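You operate a simulated robot arm through the tools that you are given. There is no shell and no other tool. Be economical: measure what you need, move in short steps, check, and stop when the job is done.

You run a simulated robot arm. Do the job below in one go: nothing can be reset, and whatever is moved stays where it is left.

JOB
Tip the strainer basket's stones into the waste bin and refit the basket.
Fine: shut the lid and swing the clamp bar back over it. Set down upright: strainer basket.

Only the result counts: the job must be done as asked and must still hold three seconds after the hand-in. Knocking over, shifting, dropping, spilling or breaking anything else fails it. A push-on lid holds only when it is set on centred and level and pressed home; a screw cap is set on level and turned clockwise until tight.

ROBOT AND FRAMES
A 6-joint arm with a two-finger gripper, on a carriage that runs on a rail from [-0.001, 1.204] to [0.001, -1.136] (x, y) and turns from -138 to 194 degrees about z. Base frame: it is fixed where the carriage stands at the start and does not move with it; the origin is on the floor, on the carriage's upright axis, x ahead of it, y to its left, z up; the surface under the hand at the start is at about z = 0.6. Units: m, degrees, N and s.
Its first joint turns from -166.0 to 166.0 degrees. Places, roughly: blue strainer pot [0.6, 0.3, 0.7]; clamp bar [0.6, 0.2, 0.9]; grey waste bin [0.75, 1, 0.75]; inside of the blue strainer pot [0.6, 0.3, 0.7]; strainer lid [0.8, 0.3, 1]. Payload 5 kg.
The tool frame sits at the grasp point between the pads (the TCP): z along the fingers, y along the line on which they close. The tips reach 0.03 m beyond it. Largest opening 0.176 m; the body of the gripper starts 0.153 m behind the TCP.
Orientation is told as [roll, pitch, yaw] about the base's x, y, z axes, in that order, counted from this pose: with the fingers straight down and closing along the base's y, the tool's x points along the base's -x, its y along +y and its z along -z.

CONTROLS
- The arm moves only by the tool nudge_tool. Its argument "motion" is a list of rows, each an object (a shift or turn left out is 0, a gripper value left out holds the last) with "slide": the shift along the tool's x, y, z in units of 400 mm (1.0 is 400 mm), a list of three; "dr": the turn, a rotation vector about the tool's x, y, z in units of 120 degrees (1.0 is 120 degrees), a list of three; "jaw": the closure in counts, from 0 (fully open) to 255 (shut). In form: [{"slide": [dx, dy, dz], "dr": [wx, wy, wz], "jaw": jaw}, ...]. A call has 1 to 10 rows; each row is the pose to reach, as a shift and turn from the pose commanded when the call began, along the tool's axes at that moment. A call with a number of a shift or a turn outside -1 to 1 is refused whole. Rows are played at 5 a second. More than 0.05 m and 8.6 degrees between two rows, or a gripper value outside its range, and nothing of the call is played. Where a pose cannot be reached the arm comes as near as it can. A force on the tool above 40 N (or 10 N above the force at the start of the call, whichever is more), or a blocked arm, ends the call early, and 0.2 s more pass. Each finger halts on what it meets, pressing with about 40 N; the grip force reading is that of the motor and also rises with nothing between the fingers. The clock runs only during rows and for 0.2 s after the last one: add rows that repeat a pose to give the fingers time. It gives the time, the measured TCP pose, the force on the tool (base axes), the opening and the grip force at its end, in the units of the frame above (readings bear some noise), with the torque about the TCP (base axes, N m) and any sound that the robot's microphone picked up.
- Cameras (640 x 400 px; columns grow to the right, rows downward): "scene" is now at [0.0513, 0.2496, 1.5955]; the picture's right is [0.48, -0.88, 0.00], its down [-0.58, -0.32, -0.74] and it looks along [0.65, 0.36, -0.67] (base axes); focal length 256 px, centre (320, 200). "wrist" rides on the gripper at [0.067, -0.009, -0.183] in the tool frame; the picture's right is [0.14, 0.99, 0.00], its down [-0.92, 0.13, -0.36] and it looks along [-0.36, 0.05, 0.93] (tool axes); focal length 251 px, centre (320, 200). There is no depth. A picture from a camera that has moved, and an enlarged one, comes with that camera's place and axes in the base frame and with its lens.
- capture(camera): a new picture of that camera. The clock stands still meanwhile.
- move_column(by): slides the trunk up (or, below 0, down) by that many m; the arm and the scene camera ride with it, the base frame stays. It gives what a move gives, with no picture.
- steer(legs): drives the robot by 1 to 6 legs, each [ahead, left, turn to the left] in m, m and degrees, along the robot's own axes; the way and the turn of a leg run together, so that a leg with both is an arc; at most 1.5 m and 180 degrees a leg. The arm and the cameras ride along, it lands a little off, and it stops where it bumps. It keeps to its track: a leg is cut to what the track allows. It gives what a move gives.
- pan_tilt(pan, tilt): turns the head with the scene camera to pan (to the left, within 120 degrees either way) and tilt (down, from -29 to 69), counted from straight ahead of the robot. It gives what a move gives.
- inspect(camera, box): a new picture of the part [left, top, right, bottom] of that camera's present view, enlarged. The clock stands still meanwhile.
- close_job(): hands the job in; it is judged then, once.

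Go step by step. Nothing tells you exact positions but the pictures and the camera data: compare them with the known pose of the tool, close in by small moves and look again before you grip or let go. The budget is 120 turns and 82 pictures, counting those below and the enlarged ones. Unless the task says otherwise, let go and move clear before handing in, and close with one line.

The tools are called as name(argument=value, ...) on one line, values as JSON. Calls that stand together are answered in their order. nudge_tool: Moves the arm, as the interface text tells. Its arguments: {"type":"object","properties":{"motion":{"type":"array"}},"required":["motion"]} The other tools are called the same way: move_column (by) slides the trunk up or down; steer (legs) drives the base; pan_tilt (pan, tilt) turns the head that bears the scene camera; capture (camera) takes a picture; inspect (camera, box) takes an enlarged picture of a part of a camera's view; close_job () hands the job in.

At the start:

```text
clock: 0.0
eef_pos: [0.5442, 0.662, 1.2575]
orientation: [0.0, 0.0, 0.0]
contact_force: [-0.5, 1.8, -0.5]
wrist_torque: [-0.02, 0.02, 0.02]
grip_width: 0.176
grip_force: 0.1
trunk travel left (down, up): [-0.15, 0.2]
robot x, y, heading: [-0.0008, 0.0016, -0.1]
head pan, tilt: [28.9, 41.8]
```

scene: 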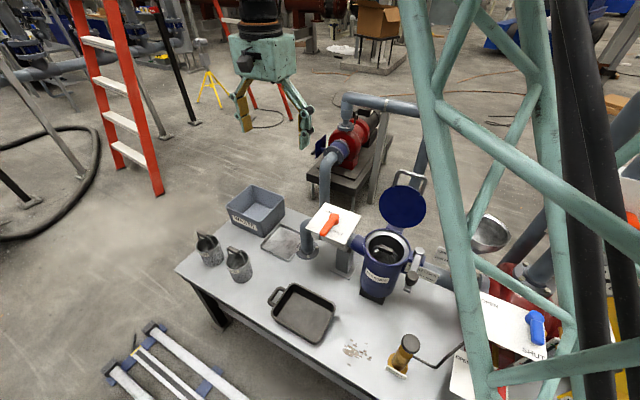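
wrist: 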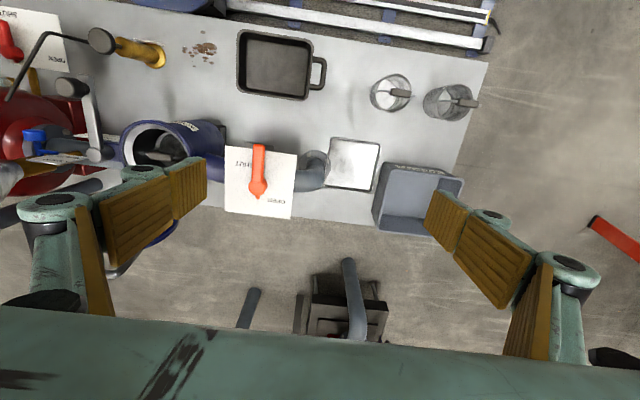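

I see the table with the strainer pot (lid open), waste bin to the left, valves with OPEN/SHUT plates, and two mesh baskets on the table. I'll look closer first.

inspect(camera="scene", box=[320, 160, 480, 310])

inspect(camera="scene", box=[180, 170, 370, 300])

inspect(camera="wrist", box=[0, 60, 240, 210])

```text
2.67 times, centred on (400, 235) of scene
camera zoom: at [0.0513, 0.2496, 1.5955], right [0.48, -0.88, 0.0], down [-0.58, -0.32, -0.74], along [0.65, 0.36, -0.67], focal length 683 px, centre (107, 107)
```

zoom: 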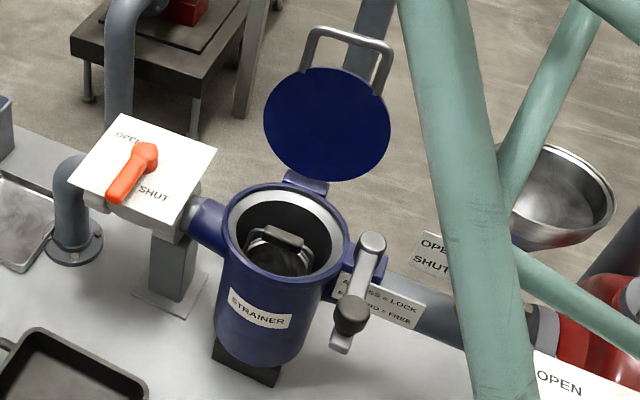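

```text
3.08 times, centred on (275, 235) of scene
camera zoom: at [0.0513, 0.2496, 1.5955], right [0.48, -0.88, 0.0], down [-0.58, -0.32, -0.74], along [0.65, 0.36, -0.67], focal length 788 px, centre (458, 92)
```

zoom: 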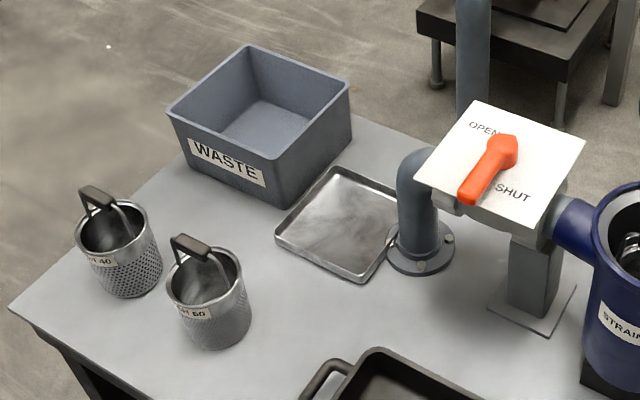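

```text
2.67 times, centred on (120, 135) of wrist
camera zoom: at [0.4775, 0.653, 1.4405], right [-0.14, 0.99, 0.0], down [0.92, 0.13, 0.36], along [0.36, 0.05, -0.93], focal length 670 px, centre (853, 373)
```

zoom: 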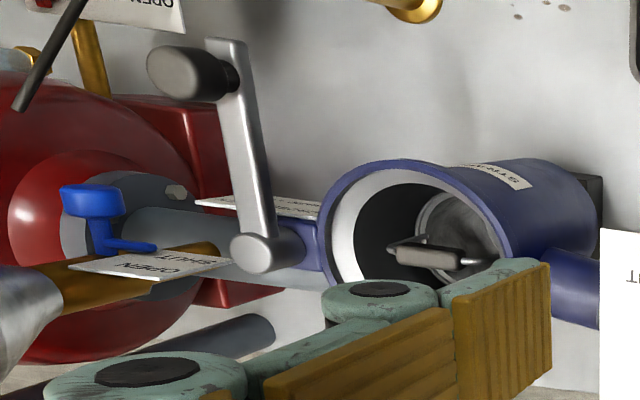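

The rim of the pot is near (0.63, 0.31, 0.89) and the basket handle near (0.64, 0.31, 0.87), running along y. I'll bring the arm over the pot side first to look down into it.

nudge_tool(motion=[{"slide": [0, -0.12, 0]}, {"slide": [0, -0.24, 0]}, {"slide": [0, -0.36, 0]}, {"slide": [0, -0.48, 0]}, {"slide": [0, -0.6, 0]}, {"slide": [0, -0.72, 0]}, {"slide": [0, -0.84, 0]}, {"slide": [0, -0.88, 0]}])

capture(camera="wrist")

capture(camera="scene")

```text
clock: 1.8
eef_pos: [0.5437, 0.3089, 1.2574]
orientation: [0.0, 0.0, 0.1]
contact_force: [-0.6, -0.7, 0.3]
wrist_torque: [0.08, -0.04, 0.02]
grip_width: 0.1761
grip_force: 0.1
trunk travel left (down, up): [-0.15, 0.2]
robot x, y, heading: [0.002, 0.0002, 0.2]
head pan, tilt: [28.9, 41.8]
```

```text
76 pictures are left
camera wrist: at [0.4769, 0.2991, 1.4405], right [-0.14, 0.99, 0.0], down [0.92, 0.13, 0.36], along [0.36, 0.05, -0.93], focal length 251 px, centre (320, 200)
```

wrist: 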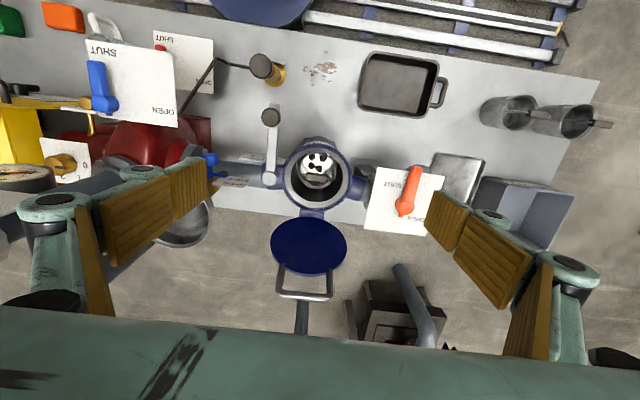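

```text
75 pictures are left
camera scene: at [0.0682, 0.1959, 1.6176], right [-0.14, -0.99, 0.0], down [-0.46, 0.06, -0.89], along [0.88, -0.12, -0.46], focal length 256 px, centre (320, 200)
```

scene: 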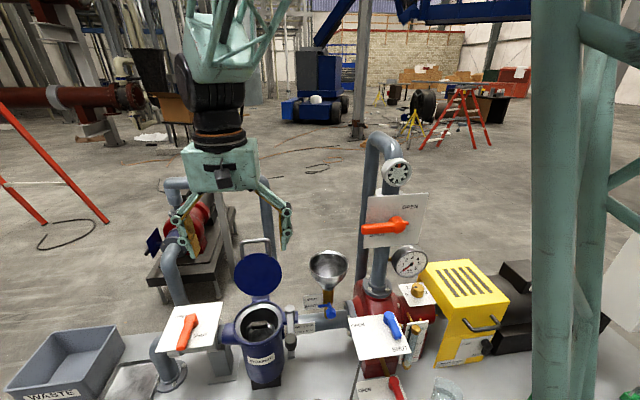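

The tool is above and in front of the pot. I'll zoom in on the pot and lid.

inspect(camera="wrist", box=[230, 90, 390, 310])

inspect(camera="scene", box=[190, 220, 350, 400])

```text
1.82 times, centred on (310, 200) of wrist
camera zoom: at [0.4769, 0.2991, 1.4405], right [-0.14, 0.99, 0.0], down [0.92, 0.13, 0.36], along [0.36, 0.05, -0.93], focal length 457 px, centre (338, 200)
```

zoom: 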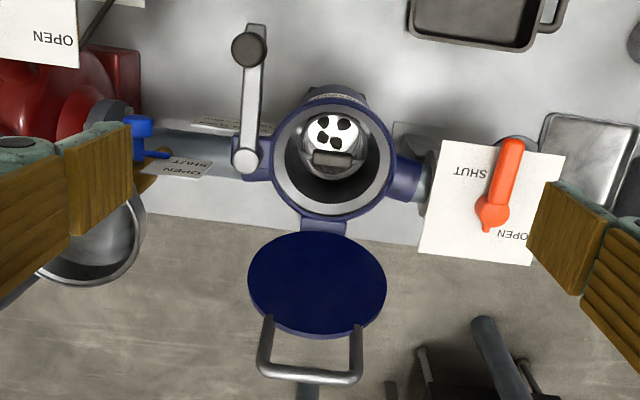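

```text
2.22 times, centred on (270, 310) of scene
camera zoom: at [0.0682, 0.1959, 1.6176], right [-0.14, -0.99, 0.0], down [-0.46, 0.06, -0.89], along [0.88, -0.12, -0.46], focal length 570 px, centre (431, -44)
```

zoom: 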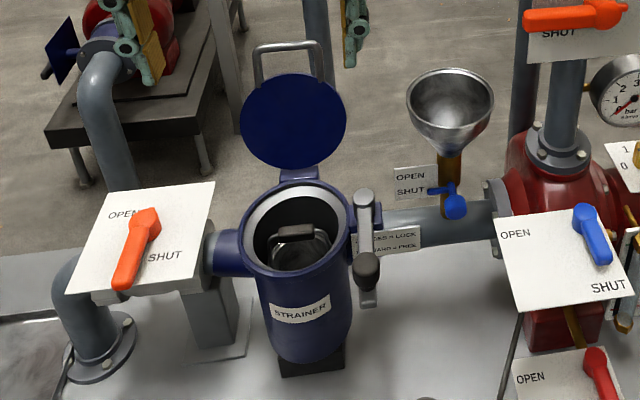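

Handle ≈ (0.643, 0.314, 0.866), lid leans back beyond x≈0.72. I'll drive the carriage left by 0.6 m so pot and bin are both in reach, then look again.

steer(legs=[[0, 0.6, 0]])

capture(camera="wrist")

capture(camera="scene")

```text
clock: 5.4
eef_pos: [0.5433, 0.9148, 1.2566]
orientation: [0.0, 0.0, 0.2]
contact_force: [0.2, -0.5, -0.3]
wrist_torque: [0.07, 0.0, 0.0]
grip_width: 0.1763
grip_force: 0.2
trunk travel left (down, up): [-0.15, 0.2]
robot x, y, heading: [0.0012, 0.6014, 0.2]
head pan, tilt: [28.9, 41.8]
```

```text
72 pictures are left
camera wrist: at [0.4762, 0.905, 1.4402], right [-0.14, 0.99, 0.0], down [0.92, 0.13, 0.36], along [0.36, 0.05, -0.93], focal length 251 px, centre (320, 200)
```

wrist: 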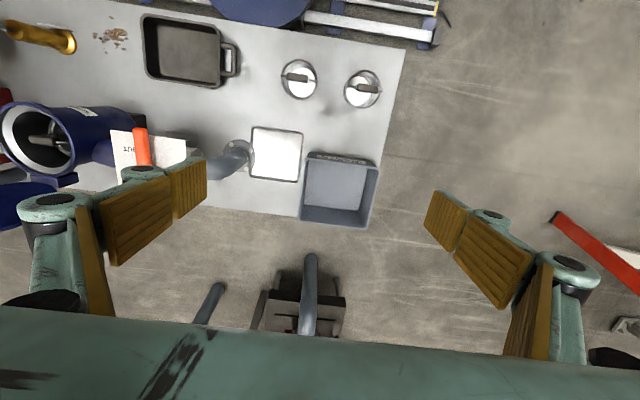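

```text
71 pictures are left
camera scene: at [0.0676, 0.8005, 1.6175], right [-0.13, -0.99, 0.0], down [-0.46, 0.06, -0.89], along [0.88, -0.12, -0.46], focal length 256 px, centre (320, 200)
```

scene: 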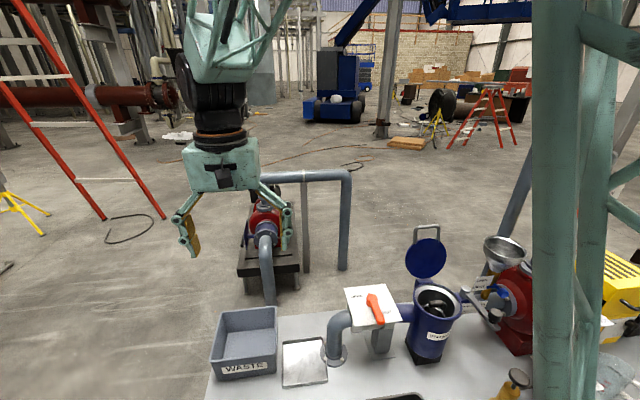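

The carriage is at y≈0.60. Next: swing the tool back to above the pot while turning the fingers to close along x.

nudge_tool(motion=[{"slide": [-0.0125, -0.1, 0], "dr": [0, 0, 0.07]}, {"slide": [-0.025, -0.2, 0], "dr": [0, 0, 0.14]}, {"slide": [-0.0375, -0.3, 0], "dr": [0, 0, 0.21]}, {"slide": [-0.05, -0.4, 0], "dr": [0, 0, 0.28]}, {"slide": [-0.0625, -0.5, 0], "dr": [0, 0, 0.35]}, {"slide": [-0.075, -0.6, 0], "dr": [0, 0, 0.42]}, {"slide": [-0.0875, -0.7, 0], "dr": [0, 0, 0.49]}, {"slide": [-0.1, -0.8, 0], "dr": [0, 0, 0.56]}, {"slide": [-0.1125, -0.9, 0], "dr": [0, 0, 0.63]}, {"slide": [-0.125, -1.0, 0], "dr": [0, 0, 0.7]}])

```text
clock: 7.6
eef_pos: [0.5931, 0.5143, 1.256]
orientation: [0.0, 0.0, -83.9]
contact_force: [-0.1, 0.9, -0.3]
wrist_torque: [-0.07, -0.05, -0.01]
grip_width: 0.1757
grip_force: 0.0
trunk travel left (down, up): [-0.15, 0.2]
robot x, y, heading: [-0.0, 0.6038, 0.2]
head pan, tilt: [28.9, 41.8]
```

Yaw is right. Now centre over the handle, narrow the jaws, and descend partway for a look.

nudge_tool(motion=[{"slide": [-0.1, 0.014, 0], "dr": [0, 0, 0.025], "jaw": 140}, {"slide": [-0.2, 0.028, 0], "dr": [0, 0, 0.051]}, {"slide": [-0.3, 0.043, 0], "dr": [0, 0, 0.051]}, {"slide": [-0.4, 0.057, 0], "dr": [0, 0, 0.051]}, {"slide": [-0.5105, 0.071, 0], "dr": [0, 0, 0.051]}, {"slide": [-0.5105, 0.071, 0.1], "dr": [0, 0, 0.051]}, {"slide": [-0.5105, 0.071, 0.2], "dr": [0, 0, 0.051]}, {"slide": [-0.5105, 0.071, 0.3], "dr": [0, 0, 0.051]}, {"slide": [-0.5105, 0.071, 0.4], "dr": [0, 0, 0.051]}])

capture(camera="wrist")

capture(camera="scene")

```text
clock: 9.6
eef_pos: [0.6419, 0.3139, 1.0965]
orientation: [-0.1, -0.1, -89.9]
contact_force: [-1.6, 0.5, 0.2]
wrist_torque: [-0.01, -0.09, -0.01]
grip_width: 0.0792
grip_force: 0.0
trunk travel left (down, up): [-0.15, 0.2]
robot x, y, heading: [-0.0, 0.6025, 0.6]
head pan, tilt: [28.9, 41.8]
```

```text
70 pictures are left
camera wrist: at [0.633, 0.3805, 1.2792], right [0.99, 0.14, 0.0], down [0.13, -0.92, 0.36], along [0.05, -0.36, -0.93], focal length 251 px, centre (320, 200)
```

wrist: 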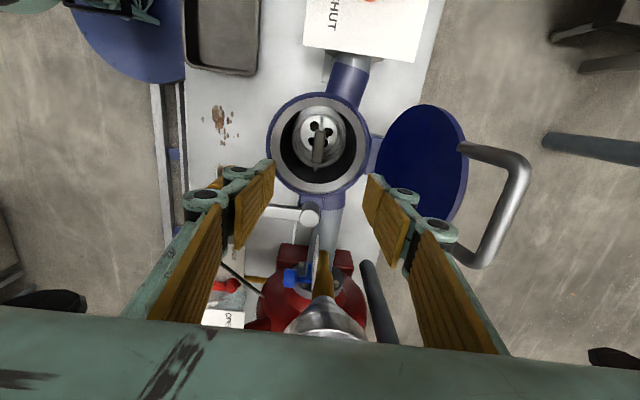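

```text
69 pictures are left
camera scene: at [0.0498, 0.8535, 1.5954], right [0.49, -0.87, 0.0], down [-0.58, -0.32, -0.75], along [0.65, 0.36, -0.67], focal length 256 px, centre (320, 200)
```

scene: 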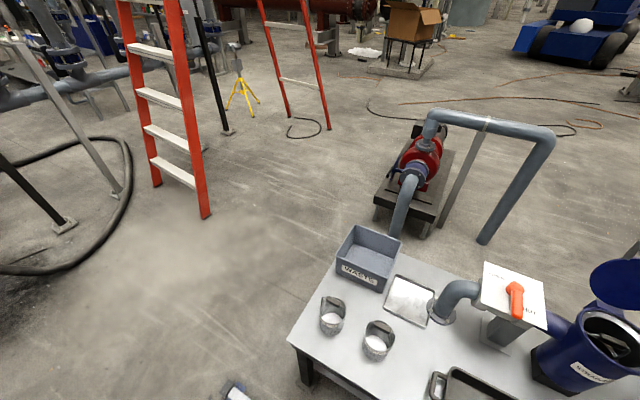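

The tool is over the handle. I'll zoom to check its direction and height.

inspect(camera="wrist", box=[260, 85, 390, 205])

pan_tilt(pan=-25, tilt=40)

capture(camera="scene")

```text
3.33 times, centred on (325, 145) of wrist
camera zoom: at [0.633, 0.3805, 1.2792], right [0.99, 0.14, 0.0], down [0.13, -0.92, 0.36], along [0.05, -0.36, -0.93], focal length 838 px, centre (303, 383)
```

zoom: 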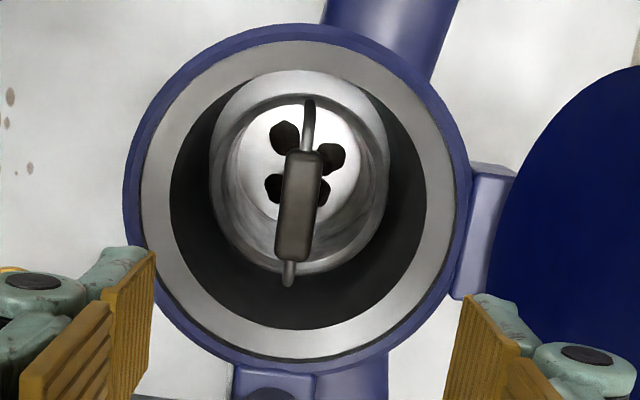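

```text
clock: 10.8
eef_pos: [0.6423, 0.3135, 1.0961]
orientation: [0.0, 0.0, -89.9]
contact_force: [-0.1, -0.1, -0.3]
wrist_torque: [0.02, -0.02, -0.01]
grip_width: 0.0793
grip_force: 0.1
trunk travel left (down, up): [-0.15, 0.2]
robot x, y, heading: [0.0019, 0.603, 0.1]
head pan, tilt: [-25.0, 40.0]
```

```text
67 pictures are left
camera scene: at [0.0541, 0.7771, 1.5982], right [-0.42, -0.91, 0.0], down [-0.58, 0.27, -0.77], along [0.7, -0.32, -0.64], focal length 256 px, centre (320, 200)
```

scene: 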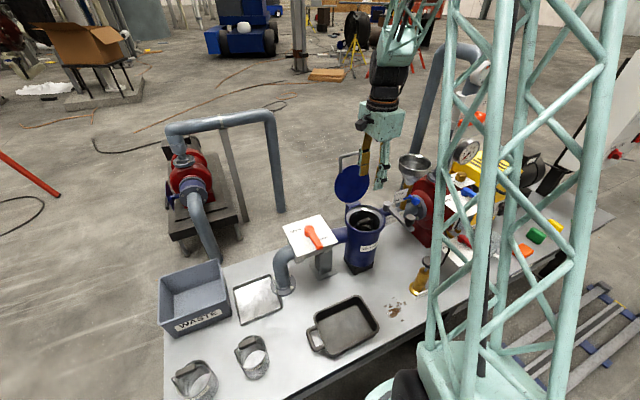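

Handle is at (0.641, 0.313), 18 mm thick, along y. Descend in steps with narrower jaws, then check.

nudge_tool(motion=[{"slide": [0, -0.002, 0.1], "jaw": 165}, {"slide": [0, -0.003, 0.2]}, {"slide": [0, -0.003, 0.3]}, {"slide": [0, -0.003, 0.38]}, {"slide": [0, -0.003, 0.44]}, {"slide": [0, -0.003, 0.5]}])

capture(camera="wrist")

inspect(camera="scene", box=[310, 120, 430, 290])

```text
clock: 12.2
eef_pos: [0.6431, 0.315, 0.8973]
orientation: [0.0, -0.1, -89.8]
contact_force: [-0.5, -0.6, 1.3]
wrist_torque: [-0.02, -0.1, -0.01]
grip_width: 0.062
grip_force: 0.1
trunk travel left (down, up): [-0.15, 0.2]
robot x, y, heading: [0.0016, 0.6042, 0.2]
head pan, tilt: [-25.0, 40.0]
```

```text
66 pictures are left
camera wrist: at [0.6335, 0.3815, 1.0798], right [0.99, 0.14, 0.0], down [0.13, -0.92, 0.36], along [0.05, -0.36, -0.93], focal length 251 px, centre (320, 200)
```

wrist: 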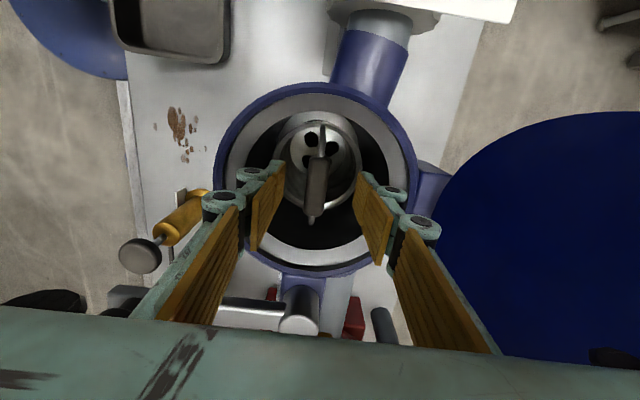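

```text
2.35 times, centred on (370, 205) of scene
camera zoom: at [0.0536, 0.7772, 1.5982], right [-0.42, -0.91, 0.0], down [-0.58, 0.27, -0.77], along [0.7, -0.32, -0.64], focal length 603 px, centre (202, 188)
```

zoom: 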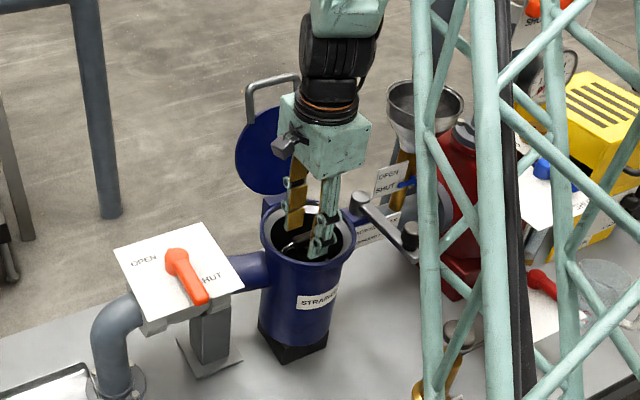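

Ray-crossing gives the grip at (0.640, 0.313, 0.868). Lower 28 mm and close.

nudge_tool(motion=[{"slide": [-0.004, -0.006, 0.035]}, {"slide": [-0.004, -0.006, 0.07]}, {"slide": [-0.004, -0.006, 0.07], "jaw": 255}, {"slide": [-0.004, -0.006, 0.07]}, {"slide": [-0.004, -0.006, 0.07]}, {"slide": [-0.004, -0.006, 0.07]}])

capture(camera="wrist")

```text
clock: 13.6
eef_pos: [0.6406, 0.314, 0.8681]
orientation: [0.1, 0.0, -89.9]
contact_force: [0.0, -0.2, 3.7]
wrist_torque: [-0.06, 0.0, -0.01]
grip_width: 0.0157
grip_force: 40.4
trunk travel left (down, up): [-0.15, 0.2]
robot x, y, heading: [0.0004, 0.6058, 0.0]
head pan, tilt: [-25.0, 40.0]
```

```text
64 pictures are left
camera wrist: at [0.6308, 0.38, 1.0521], right [0.99, 0.14, 0.0], down [0.13, -0.92, 0.36], along [0.05, -0.36, -0.93], focal length 251 px, centre (320, 200)
```

wrist: 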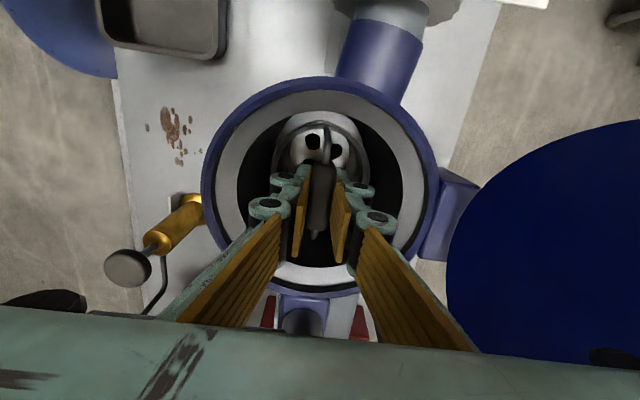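

Gripped (15.7 mm). Lift straight up slowly.

nudge_tool(motion=[{"slide": [0, 0, -0.025]}, {"slide": [0, 0, -0.05]}, {"slide": [0, 0, -0.1]}, {"slide": [0, 0, -0.15]}, {"slide": [0, 0, -0.2]}, {"slide": [0, 0, -0.25]}])

inspect(camera="scene", box=[310, 90, 430, 290])

```text
clock: 15.0
eef_pos: [0.6393, 0.3142, 0.9689]
orientation: [-0.1, 0.0, -89.8]
contact_force: [0.1, -0.3, -2.2]
wrist_torque: [0.01, 0.01, 0.03]
grip_width: 0.0159
grip_force: 39.7
trunk travel left (down, up): [-0.15, 0.2]
robot x, y, heading: [-0.0015, 0.6034, 0.2]
head pan, tilt: [-25.0, 40.0]
```

```text
2.00 times, centred on (370, 190) of scene
camera zoom: at [0.0544, 0.777, 1.5982], right [-0.42, -0.91, 0.0], down [-0.58, 0.27, -0.77], along [0.7, -0.32, -0.64], focal length 512 px, centre (220, 220)
```

zoom: 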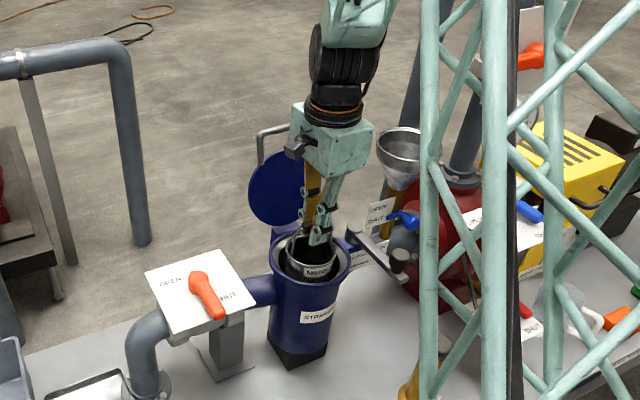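

The basket is coming out and weighs about 3 N. Raise it clear and carry it towards the bin.

nudge_tool(motion=[{"slide": [0, 0, -0.1]}, {"slide": [0, 0, -0.2]}, {"slide": [0, 0, -0.3]}, {"slide": [0, 0, -0.4]}, {"slide": [0, 0, -0.5]}, {"slide": [0, 0, -0.58]}, {"slide": [0.07, 0, -0.58]}, {"slide": [0.16, 0, -0.58]}, {"slide": [0.25, 0, -0.58]}, {"slide": [0.35, 0, -0.58]}])

nudge_tool(motion=[{"slide": [0.1, 0, 0]}, {"slide": [0.2, 0, 0]}, {"slide": [0.3, 0, 0]}, {"slide": [0.4, 0, 0]}, {"slide": [0.5, 0, 0]}, {"slide": [0.6, 0, 0]}, {"slide": [0.7, 0, 0]}])

capture(camera="scene")

capture(camera="wrist")

```text
clock: 17.2
eef_pos: [0.6406, 0.4532, 1.2021]
orientation: [0.0, 0.0, -89.9]
contact_force: [-0.2, -0.6, -1.3]
wrist_torque: [0.07, 0.0, 0.03]
grip_width: 0.0161
grip_force: 39.9
trunk travel left (down, up): [-0.15, 0.2]
robot x, y, heading: [-0.0021, 0.6043, 0.1]
head pan, tilt: [-25.0, 40.0]
```

```text
clock: 18.8
eef_pos: [0.64, 0.7339, 1.2002]
orientation: [0.0, 0.0, -89.9]
contact_force: [0.1, 0.1, -1.0]
wrist_torque: [0.03, -0.02, 0.03]
grip_width: 0.016
grip_force: 40.1
trunk travel left (down, up): [-0.15, 0.2]
robot x, y, heading: [0.0006, 0.608, 0.2]
head pan, tilt: [-25.0, 40.0]
```

```text
62 pictures are left
camera scene: at [0.0542, 0.7769, 1.5982], right [-0.42, -0.91, 0.0], down [-0.58, 0.27, -0.77], along [0.7, -0.32, -0.64], focal length 256 px, centre (320, 200)
```

scene: 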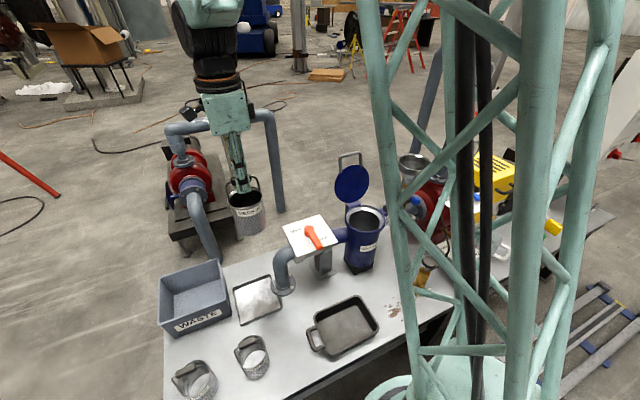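

```text
61 pictures are left
camera wrist: at [0.6308, 0.8009, 1.3831], right [0.99, 0.14, 0.0], down [0.13, -0.92, 0.36], along [0.05, -0.36, -0.93], focal length 251 px, centre (320, 200)
```

wrist: 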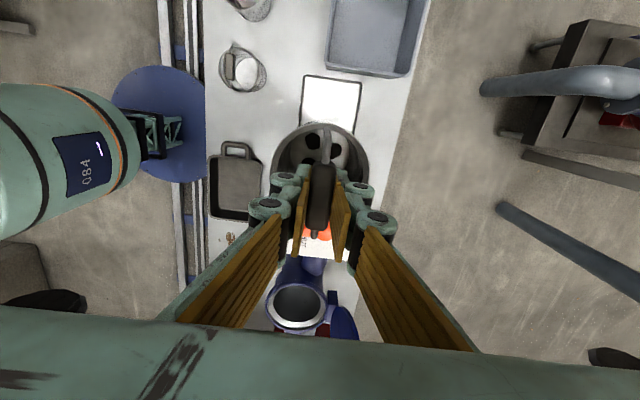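

The basket hangs upright with stones in it. I'll measure the bin accurately.

inspect(camera="scene", box=[140, 240, 300, 350])

nudge_tool(motion=[{"slide": [0.1, 0, 0]}, {"slide": [0.2, 0, 0]}, {"slide": [0.3, 0, 0]}])

capture(camera="wrist")

```text
3.64 times, centred on (220, 295) of scene
camera zoom: at [0.0542, 0.7769, 1.5982], right [-0.42, -0.91, 0.0], down [-0.58, 0.27, -0.77], along [0.7, -0.32, -0.64], focal length 932 px, centre (684, -146)
```

zoom: 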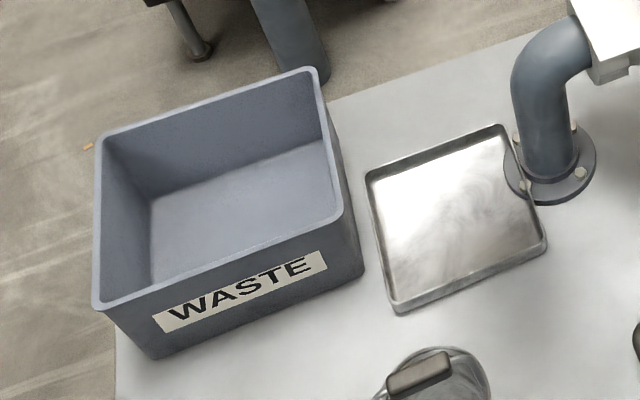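

```text
clock: 19.6
eef_pos: [0.6403, 0.854, 1.1994]
orientation: [-0.2, -0.1, -89.9]
contact_force: [0.3, -0.4, -1.5]
wrist_torque: [0.01, 0.0, 0.03]
grip_width: 0.0158
grip_force: 40.3
trunk travel left (down, up): [-0.15, 0.2]
robot x, y, heading: [-0.0039, 0.6012, 0.3]
head pan, tilt: [-25.0, 40.0]
```

```text
59 pictures are left
camera wrist: at [0.6309, 0.921, 1.3834], right [0.99, 0.14, 0.0], down [0.13, -0.92, 0.36], along [0.05, -0.36, -0.93], focal length 251 px, centre (320, 200)
```

wrist: 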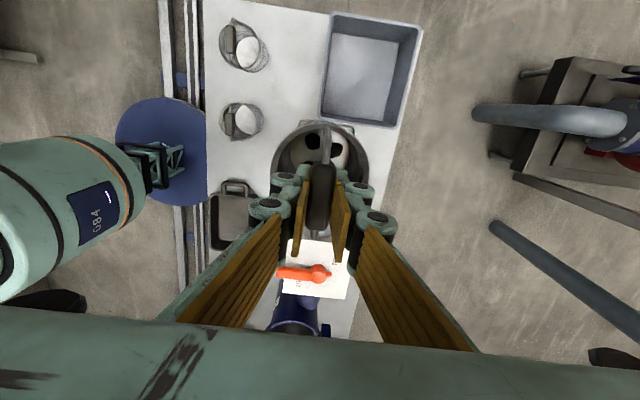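

Bin rim: x 0.635–0.835, y 0.886–1.105, z≈0.73. Move the basket over it, handle at about (0.67, 0.995, 1.03).

nudge_tool(motion=[{"slide": [0.1, 0.03, 0]}, {"slide": [0.2, 0.06, 0]}, {"slide": [0.3, 0.075, 0]}, {"slide": [0.3525, 0.075, 0.05]}, {"slide": [0.3525, 0.075, 0.15]}, {"slide": [0.3525, 0.075, 0.25]}, {"slide": [0.3525, 0.075, 0.35]}, {"slide": [0.3525, 0.075, 0.425]}])

pan_tilt(pan=20, tilt=40)

capture(camera="scene")

```text
clock: 21.4
eef_pos: [0.6692, 0.9945, 1.0293]
orientation: [0.0, 0.0, -89.8]
contact_force: [0.0, 0.3, -1.4]
wrist_torque: [0.0, -0.01, 0.0]
grip_width: 0.016
grip_force: 39.8
trunk travel left (down, up): [-0.15, 0.2]
robot x, y, heading: [0.0014, 0.6034, 0.3]
head pan, tilt: [-25.0, 40.0]
```

```text
clock: 22.5
eef_pos: [0.6699, 0.9942, 1.0311]
orientation: [0.0, -0.1, -89.9]
contact_force: [0.7, 0.7, -1.4]
wrist_torque: [0.0, 0.0, 0.01]
grip_width: 0.0156
grip_force: 40.2
trunk travel left (down, up): [-0.15, 0.2]
robot x, y, heading: [-0.0006, 0.6029, 0.2]
head pan, tilt: [20.0, 40.0]
```

```text
58 pictures are left
camera scene: at [0.0569, 0.8421, 1.5982], right [0.34, -0.94, 0.0], down [-0.6, -0.22, -0.77], along [0.72, 0.26, -0.64], focal length 256 px, centre (320, 200)
```

scene: 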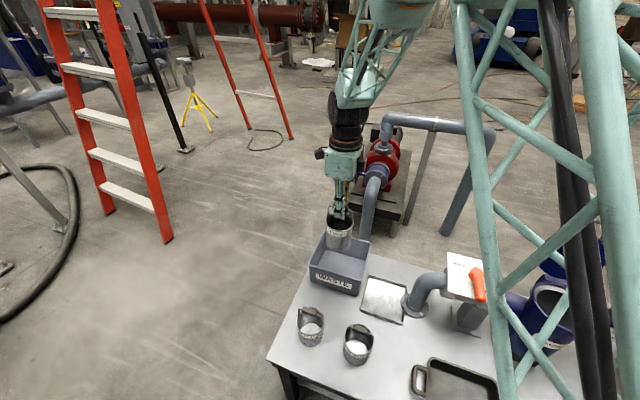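

The basket hangs above the bin. Start tilting it (about y, mouth turning towards the robot), 80° first.

nudge_tool(motion=[{"dr": [-0.067, 0, 0]}, {"dr": [-0.133, 0, 0]}, {"dr": [-0.2, 0, 0]}, {"dr": [-0.267, 0, 0]}, {"dr": [-0.333, 0, 0]}, {"dr": [-0.4, 0, 0]}, {"dr": [-0.467, 0, 0]}, {"dr": [-0.533, 0, 0]}, {"dr": [-0.6, 0, 0]}, {"dr": [-0.667, 0, 0]}])

capture(camera="scene")

```text
clock: 24.7
eef_pos: [0.6752, 0.9946, 1.0377]
orientation: [23.2, 0.0, -89.8]
contact_force: [0.7, 0.1, -2.0]
wrist_torque: [-0.01, 0.11, 0.04]
grip_width: 0.016
grip_force: 39.3
out of reach, approached as far as the arm can: row 3, 4, 5, 6, 7, 8, 9, 10
trunk travel left (down, up): [-0.15, 0.2]
robot x, y, heading: [0.002, 0.6052, -0.0]
head pan, tilt: [20.0, 40.0]
```

```text
57 pictures are left
camera scene: at [0.0569, 0.8421, 1.5982], right [0.34, -0.94, 0.0], down [-0.6, -0.22, -0.77], along [0.72, 0.26, -0.64], focal length 256 px, centre (320, 200)
```

scene: 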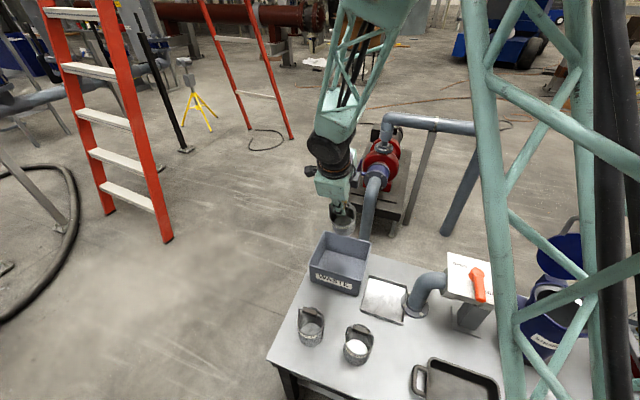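

The arm only managed 23° that way. I'll turn back and probe other tilt directions.

nudge_tool(motion=[{"dr": [0.064, 0, 0]}, {"dr": [0.128, 0, 0]}, {"dr": [0.193, 0, 0]}])

```text
clock: 25.5
eef_pos: [0.6738, 0.9954, 1.0378]
orientation: [0.0, 0.0, -89.8]
contact_force: [-1.1, -0.5, -2.3]
wrist_torque: [-0.03, -0.11, 0.03]
grip_width: 0.016
grip_force: 40.0
trunk travel left (down, up): [-0.15, 0.2]
robot x, y, heading: [0.0, 0.6029, -0.0]
head pan, tilt: [20.0, 40.0]
```

Probe the tilt about the pinch axis (basket bottom swinging towards +y).

nudge_tool(motion=[{"dr": [0, 0.067, 0]}, {"dr": [0, 0.133, 0]}, {"dr": [0, 0.2, 0]}, {"dr": [0, 0.267, 0]}, {"dr": [0, 0.333, 0]}, {"dr": [0, 0.4, 0]}, {"dr": [0, 0.467, 0]}])

capture(camera="scene")

```text
clock: 27.1
eef_pos: [0.6744, 0.9959, 1.0385]
orientation: [0.4, 56.1, -89.6]
contact_force: [-0.1, 0.1, -1.2]
wrist_torque: [-0.24, -0.07, -0.06]
grip_width: 0.0161
grip_force: 39.7
trunk travel left (down, up): [-0.15, 0.2]
robot x, y, heading: [-0.0029, 0.6013, 0.2]
head pan, tilt: [20.0, 40.0]
```

```text
56 pictures are left
camera scene: at [0.0563, 0.8424, 1.5981], right [0.34, -0.94, 0.0], down [-0.6, -0.22, -0.77], along [0.72, 0.26, -0.64], focal length 256 px, centre (320, 200)
```

scene: 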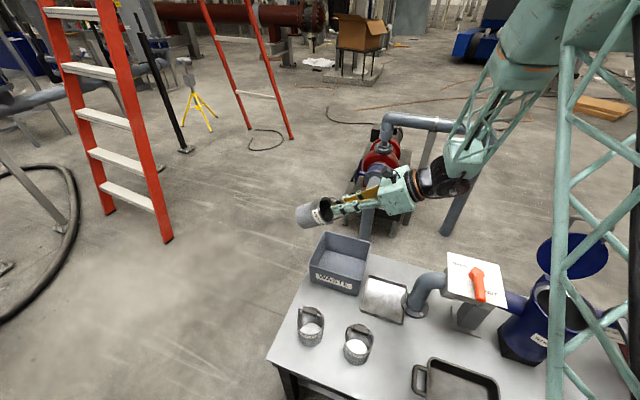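

That direction works. Shift so the mouth sits over the bin centre, raise a bit, and tilt on to 84°.

nudge_tool(motion=[{"slide": [0, 0.075, -0.09]}, {"slide": [-0.008, 0.15, -0.19]}, {"slide": [-0.008, 0.15, -0.19], "dr": [0, 0.067, 0]}, {"slide": [-0.008, 0.15, -0.19], "dr": [0, 0.133, 0]}, {"slide": [-0.008, 0.15, -0.19], "dr": [0, 0.2, 0]}, {"slide": [-0.008, 0.15, -0.19], "dr": [0, 0.233, 0]}])

capture(camera="scene")

capture(camera="wrist")

```text
refused: row 2 steps farther than a row can; nothing moved
```

```text
55 pictures are left
camera scene: at [0.0563, 0.8424, 1.5981], right [0.34, -0.94, 0.0], down [-0.6, -0.22, -0.77], along [0.72, 0.26, -0.64], focal length 256 px, centre (320, 200)
```

scene: 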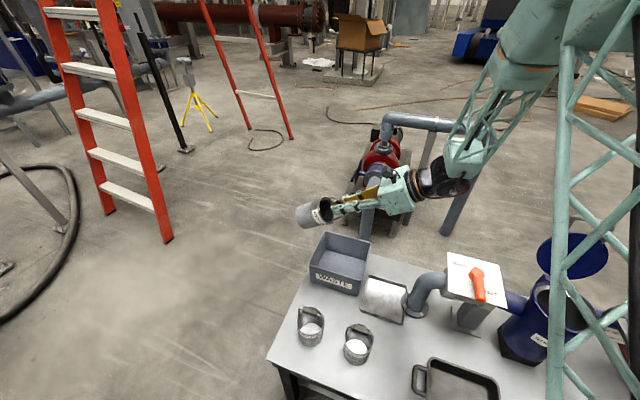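

```text
54 pictures are left
camera wrist: at [0.6654, 0.8808, 1.1957], right [0.99, 0.08, 0.12], down [0.13, -0.82, -0.56], along [0.05, 0.57, -0.82], focal length 251 px, centre (320, 200)
```

wrist: 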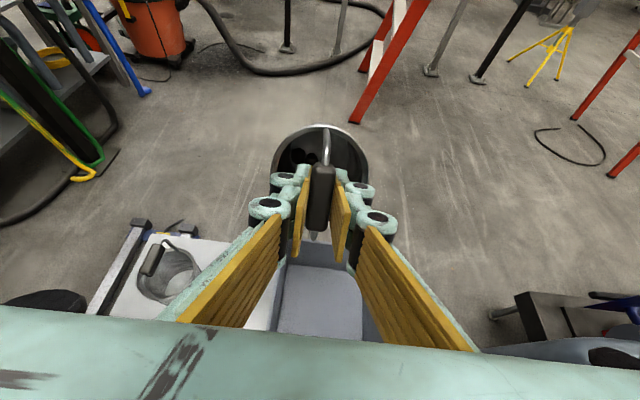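

Nothing moved; repeat with smaller steps.

nudge_tool(motion=[{"slide": [0, 0.05, -0.06]}, {"slide": [-0.004, 0.1, -0.125]}, {"slide": [-0.008, 0.15, -0.19]}, {"slide": [-0.008, 0.15, -0.19], "dr": [0, 0.067, 0]}, {"slide": [-0.008, 0.15, -0.19], "dr": [0, 0.133, 0]}, {"slide": [-0.008, 0.15, -0.19], "dr": [0, 0.2, 0]}, {"slide": [-0.008, 0.15, -0.19], "dr": [0, 0.24, 0]}])

capture(camera="scene")

capture(camera="wrist")

```text
clock: 28.7
eef_pos: [0.7353, 0.9304, 1.0785]
orientation: [1.4, 85.0, -88.4]
contact_force: [-0.5, 0.3, -2.6]
wrist_torque: [-0.22, 0.0, -0.01]
grip_width: 0.0164
grip_force: 40.5
trunk travel left (down, up): [-0.15, 0.2]
robot x, y, heading: [-0.001, 0.6032, 0.1]
head pan, tilt: [20.0, 40.0]
```

```text
53 pictures are left
camera scene: at [0.0568, 0.8421, 1.5982], right [0.34, -0.94, 0.0], down [-0.6, -0.22, -0.77], along [0.72, 0.26, -0.64], focal length 256 px, centre (320, 200)
```

scene: 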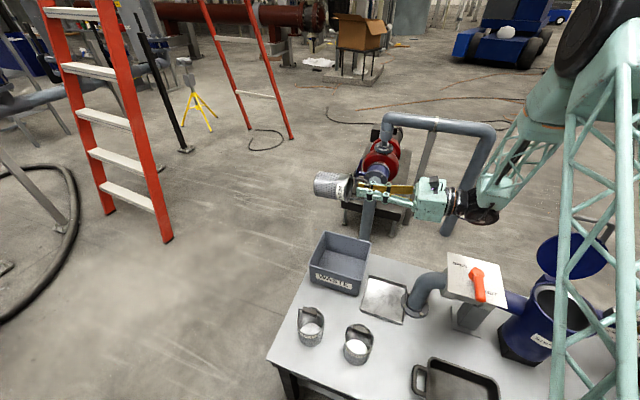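

```text
52 pictures are left
camera wrist: at [0.7263, 0.754, 1.1607], right [0.99, 0.02, 0.14], down [0.13, -0.44, -0.89], along [0.05, 0.9, -0.44], focal length 251 px, centre (320, 200)
```

wrist: 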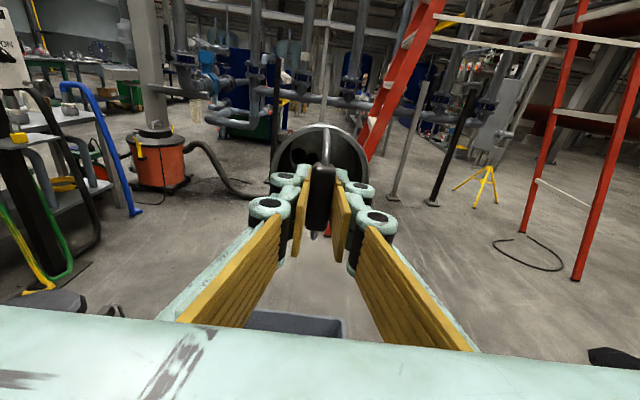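

Nearly horizontal with the stones still inside. Tilt on gently to 110°.

nudge_tool(motion=[{"dr": [0, 0.05, 0]}, {"dr": [0, 0.1, 0]}, {"dr": [0, 0.15, 0]}, {"dr": [0, 0.2, 0]}, {"dr": [0, 0.2, 0]}])

capture(camera="scene")

inspect(camera="wrist", box=[220, 90, 420, 260])

```text
clock: 29.9
eef_pos: [0.7361, 0.9326, 1.0786]
orientation: [179.8, 71.0, 90.0]
contact_force: [0.4, 0.2, -1.9]
wrist_torque: [-0.05, 0.0, 0.1]
grip_width: 0.0162
grip_force: 40.0
trunk travel left (down, up): [-0.15, 0.2]
robot x, y, heading: [0.002, 0.6046, 0.1]
head pan, tilt: [20.0, 40.0]
```

```text
51 pictures are left
camera scene: at [0.0574, 0.8422, 1.5982], right [0.34, -0.94, 0.0], down [-0.6, -0.22, -0.77], along [0.72, 0.26, -0.64], focal length 256 px, centre (320, 200)
```

scene: 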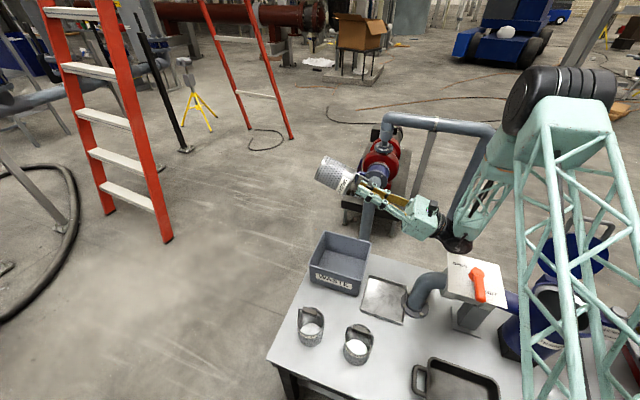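

```text
2.35 times, centred on (320, 175) of wrist
camera zoom: at [0.727, 0.736, 1.0813], right [0.99, -0.04, 0.13], down [0.13, -0.04, -0.99], along [0.05, 1.0, -0.04], focal length 592 px, centre (320, 259)
```

zoom: 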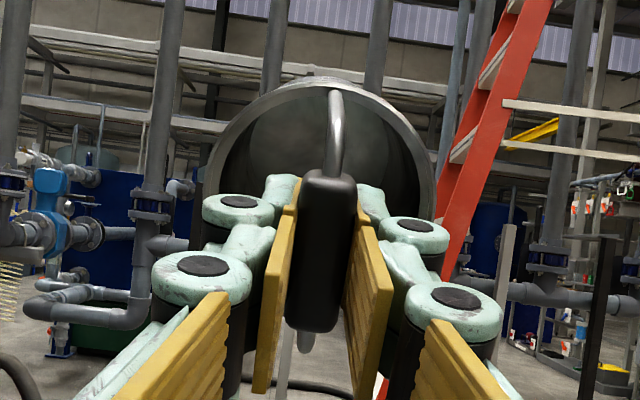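

The wrist torque dropped, so the stones may have gone. Check the bin.

inspect(camera="scene", box=[280, 140, 480, 320])

```text
2.22 times, centred on (380, 230) of scene
camera zoom: at [0.0574, 0.8422, 1.5982], right [0.34, -0.94, 0.0], down [-0.6, -0.22, -0.77], along [0.72, 0.26, -0.64], focal length 570 px, centre (187, 133)
```

zoom: 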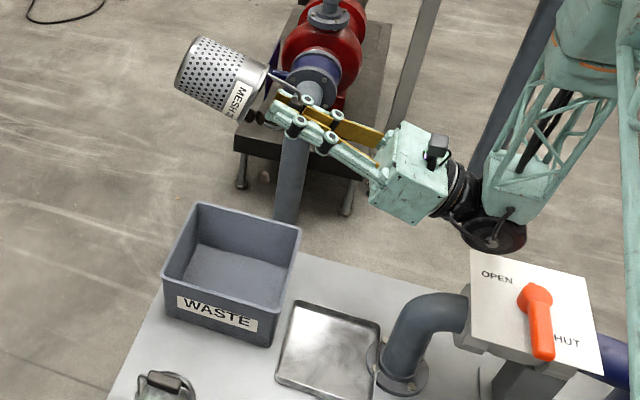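

The stones are at the lip, right above the bin centre. Tilt a bit further while raising slightly to keep the wrist clear of the valve plate.

nudge_tool(motion=[{"slide": [0.047, 0, 0.016], "dr": [0, 0.04, 0]}, {"slide": [0.095, 0, 0.033], "dr": [0, 0.08, 0]}, {"slide": [0.095, 0, 0.033], "dr": [0, 0.12, 0]}, {"slide": [0.095, 0, 0.033], "dr": [0, 0.12, 0]}, {"slide": [0.095, 0, 0.033], "dr": [0, 0.12, 0]}])

inspect(camera="scene", box=[280, 140, 480, 320])

```text
clock: 31.1
eef_pos: [0.7391, 0.9351, 1.1208]
orientation: [-180.0, 64.2, 90.0]
contact_force: [0.4, 0.2, -2.4]
wrist_torque: [-0.13, 0.03, 0.04]
grip_width: 0.0159
grip_force: 39.5
out of reach, approached as far as the arm can: row 2, 3, 4, 5
trunk travel left (down, up): [-0.15, 0.2]
robot x, y, heading: [0.0023, 0.6056, 0.3]
head pan, tilt: [20.0, 40.0]
```

```text
2.22 times, centred on (380, 230) of scene
camera zoom: at [0.057, 0.8421, 1.5982], right [0.34, -0.94, 0.0], down [-0.6, -0.22, -0.77], along [0.72, 0.26, -0.64], focal length 570 px, centre (187, 133)
```

zoom: 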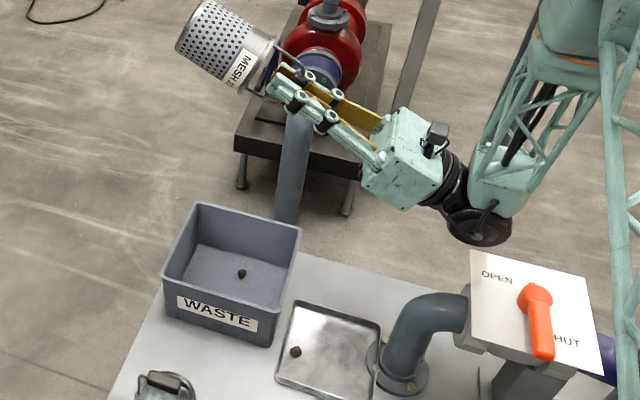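

One stone is in the bin, but another bounced into the tray. Check what's still in the basket.

capture(camera="wrist")

capture(camera="scene")

inspect(camera="scene", box=[320, 130, 400, 190])

```text
47 pictures are left
camera wrist: at [0.7307, 0.7413, 1.1], right [0.99, -0.06, 0.12], down [0.13, 0.08, -0.99], along [0.05, 1.0, 0.08], focal length 251 px, centre (320, 200)
```

wrist: 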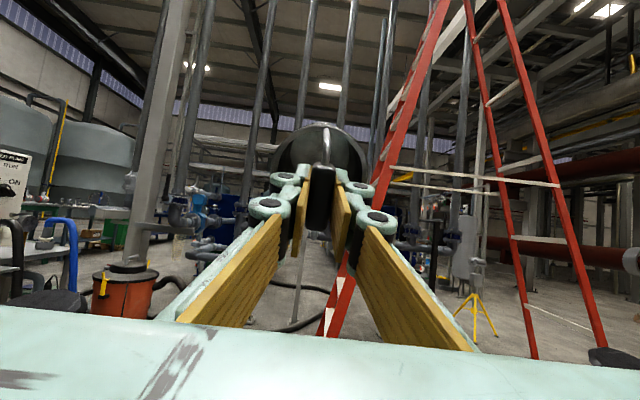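

```text
46 pictures are left
camera scene: at [0.057, 0.8421, 1.5982], right [0.34, -0.94, 0.0], down [-0.6, -0.22, -0.77], along [0.72, 0.26, -0.64], focal length 256 px, centre (320, 200)
```

scene: 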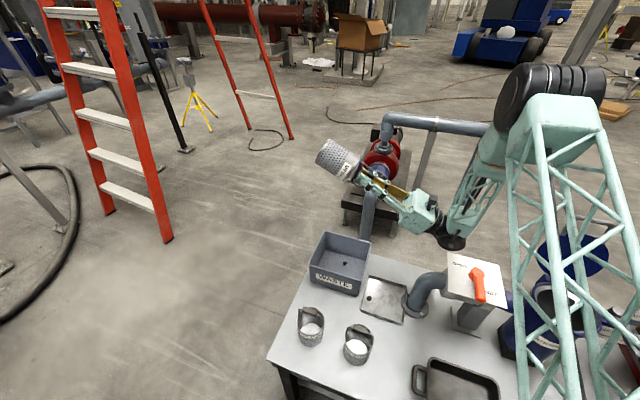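

```text
6.67 times, centred on (360, 160) of scene
camera zoom: at [0.057, 0.8421, 1.5982], right [0.34, -0.94, 0.0], down [-0.6, -0.22, -0.77], along [0.72, 0.26, -0.64], focal length 1708 px, centre (53, 467)
```

zoom: 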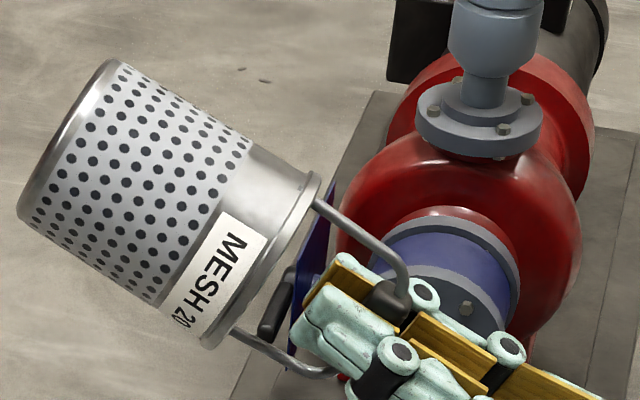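

inspect(camera="wrist", box=[260, 110, 380, 210])

inspect(camera="scene", box=[300, 225, 420, 330])

```text
4.00 times, centred on (320, 160) of wrist
camera zoom: at [0.7307, 0.7413, 1.1], right [0.99, -0.06, 0.12], down [0.13, 0.08, -0.99], along [0.05, 1.0, 0.08], focal length 1006 px, centre (320, 360)
```

zoom: 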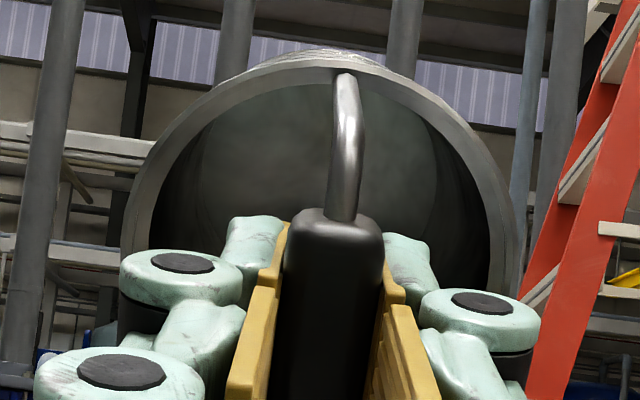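

```text
3.81 times, centred on (360, 278) of scene
camera zoom: at [0.057, 0.8421, 1.5982], right [0.34, -0.94, 0.0], down [-0.6, -0.22, -0.77], along [0.72, 0.26, -0.64], focal length 976 px, centre (168, -95)
```

zoom: 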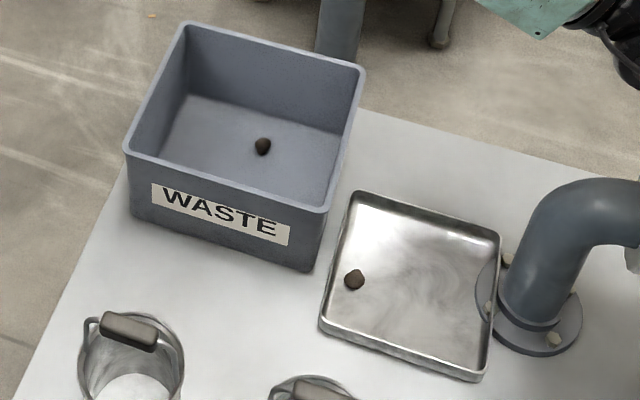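

Bring the tilt back to about 70° to see whether stones remain inside.

nudge_tool(motion=[{"dr": [0, -0.06, 0]}, {"dr": [0, -0.12, 0]}, {"dr": [0, -0.18, 0]}, {"dr": [0, -0.24, 0]}, {"dr": [0, -0.3, 0]}, {"dr": [0, -0.36, 0]}, {"dr": [0, -0.42, 0]}, {"dr": [0, -0.48, 0]}, {"dr": [0, -0.54, 0]}, {"dr": [0, -0.6, 0]}])

inspect(camera="wrist", box=[240, 90, 400, 230])

capture(camera="scene")

```text
clock: 33.3
eef_pos: [0.7397, 0.9353, 1.1207]
orientation: [0.0, 43.7, -90.0]
contact_force: [0.8, 0.2, -2.4]
wrist_torque: [-0.07, 0.0, 0.05]
grip_width: 0.0162
grip_force: 39.7
trunk travel left (down, up): [-0.15, 0.2]
robot x, y, heading: [0.0018, 0.6059, 0.1]
head pan, tilt: [20.0, 40.0]
```

```text
2.86 times, centred on (320, 160) of wrist
camera zoom: at [0.7299, 0.8571, 1.2988], right [0.99, 0.1, 0.1], down [0.13, -0.92, -0.38], along [0.05, 0.38, -0.92], focal length 718 px, centre (320, 314)
```

zoom: 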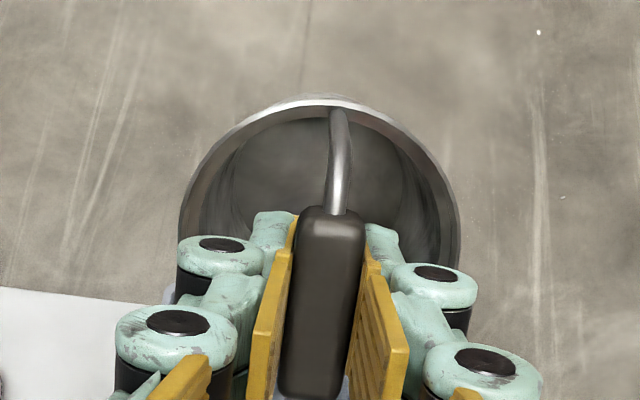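

```text
41 pictures are left
camera scene: at [0.057, 0.842, 1.5982], right [0.34, -0.94, 0.0], down [-0.6, -0.22, -0.77], along [0.72, 0.26, -0.64], focal length 256 px, centre (320, 200)
```

scene: 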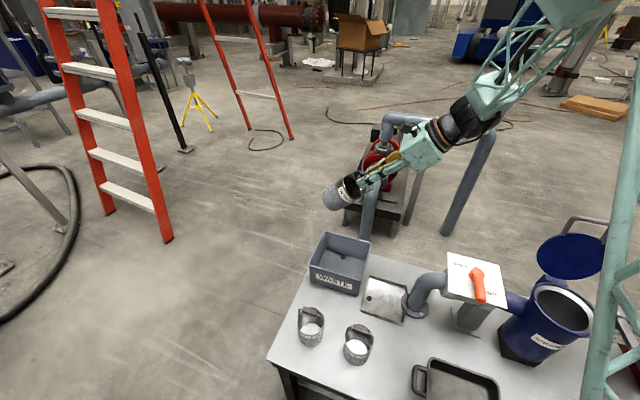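

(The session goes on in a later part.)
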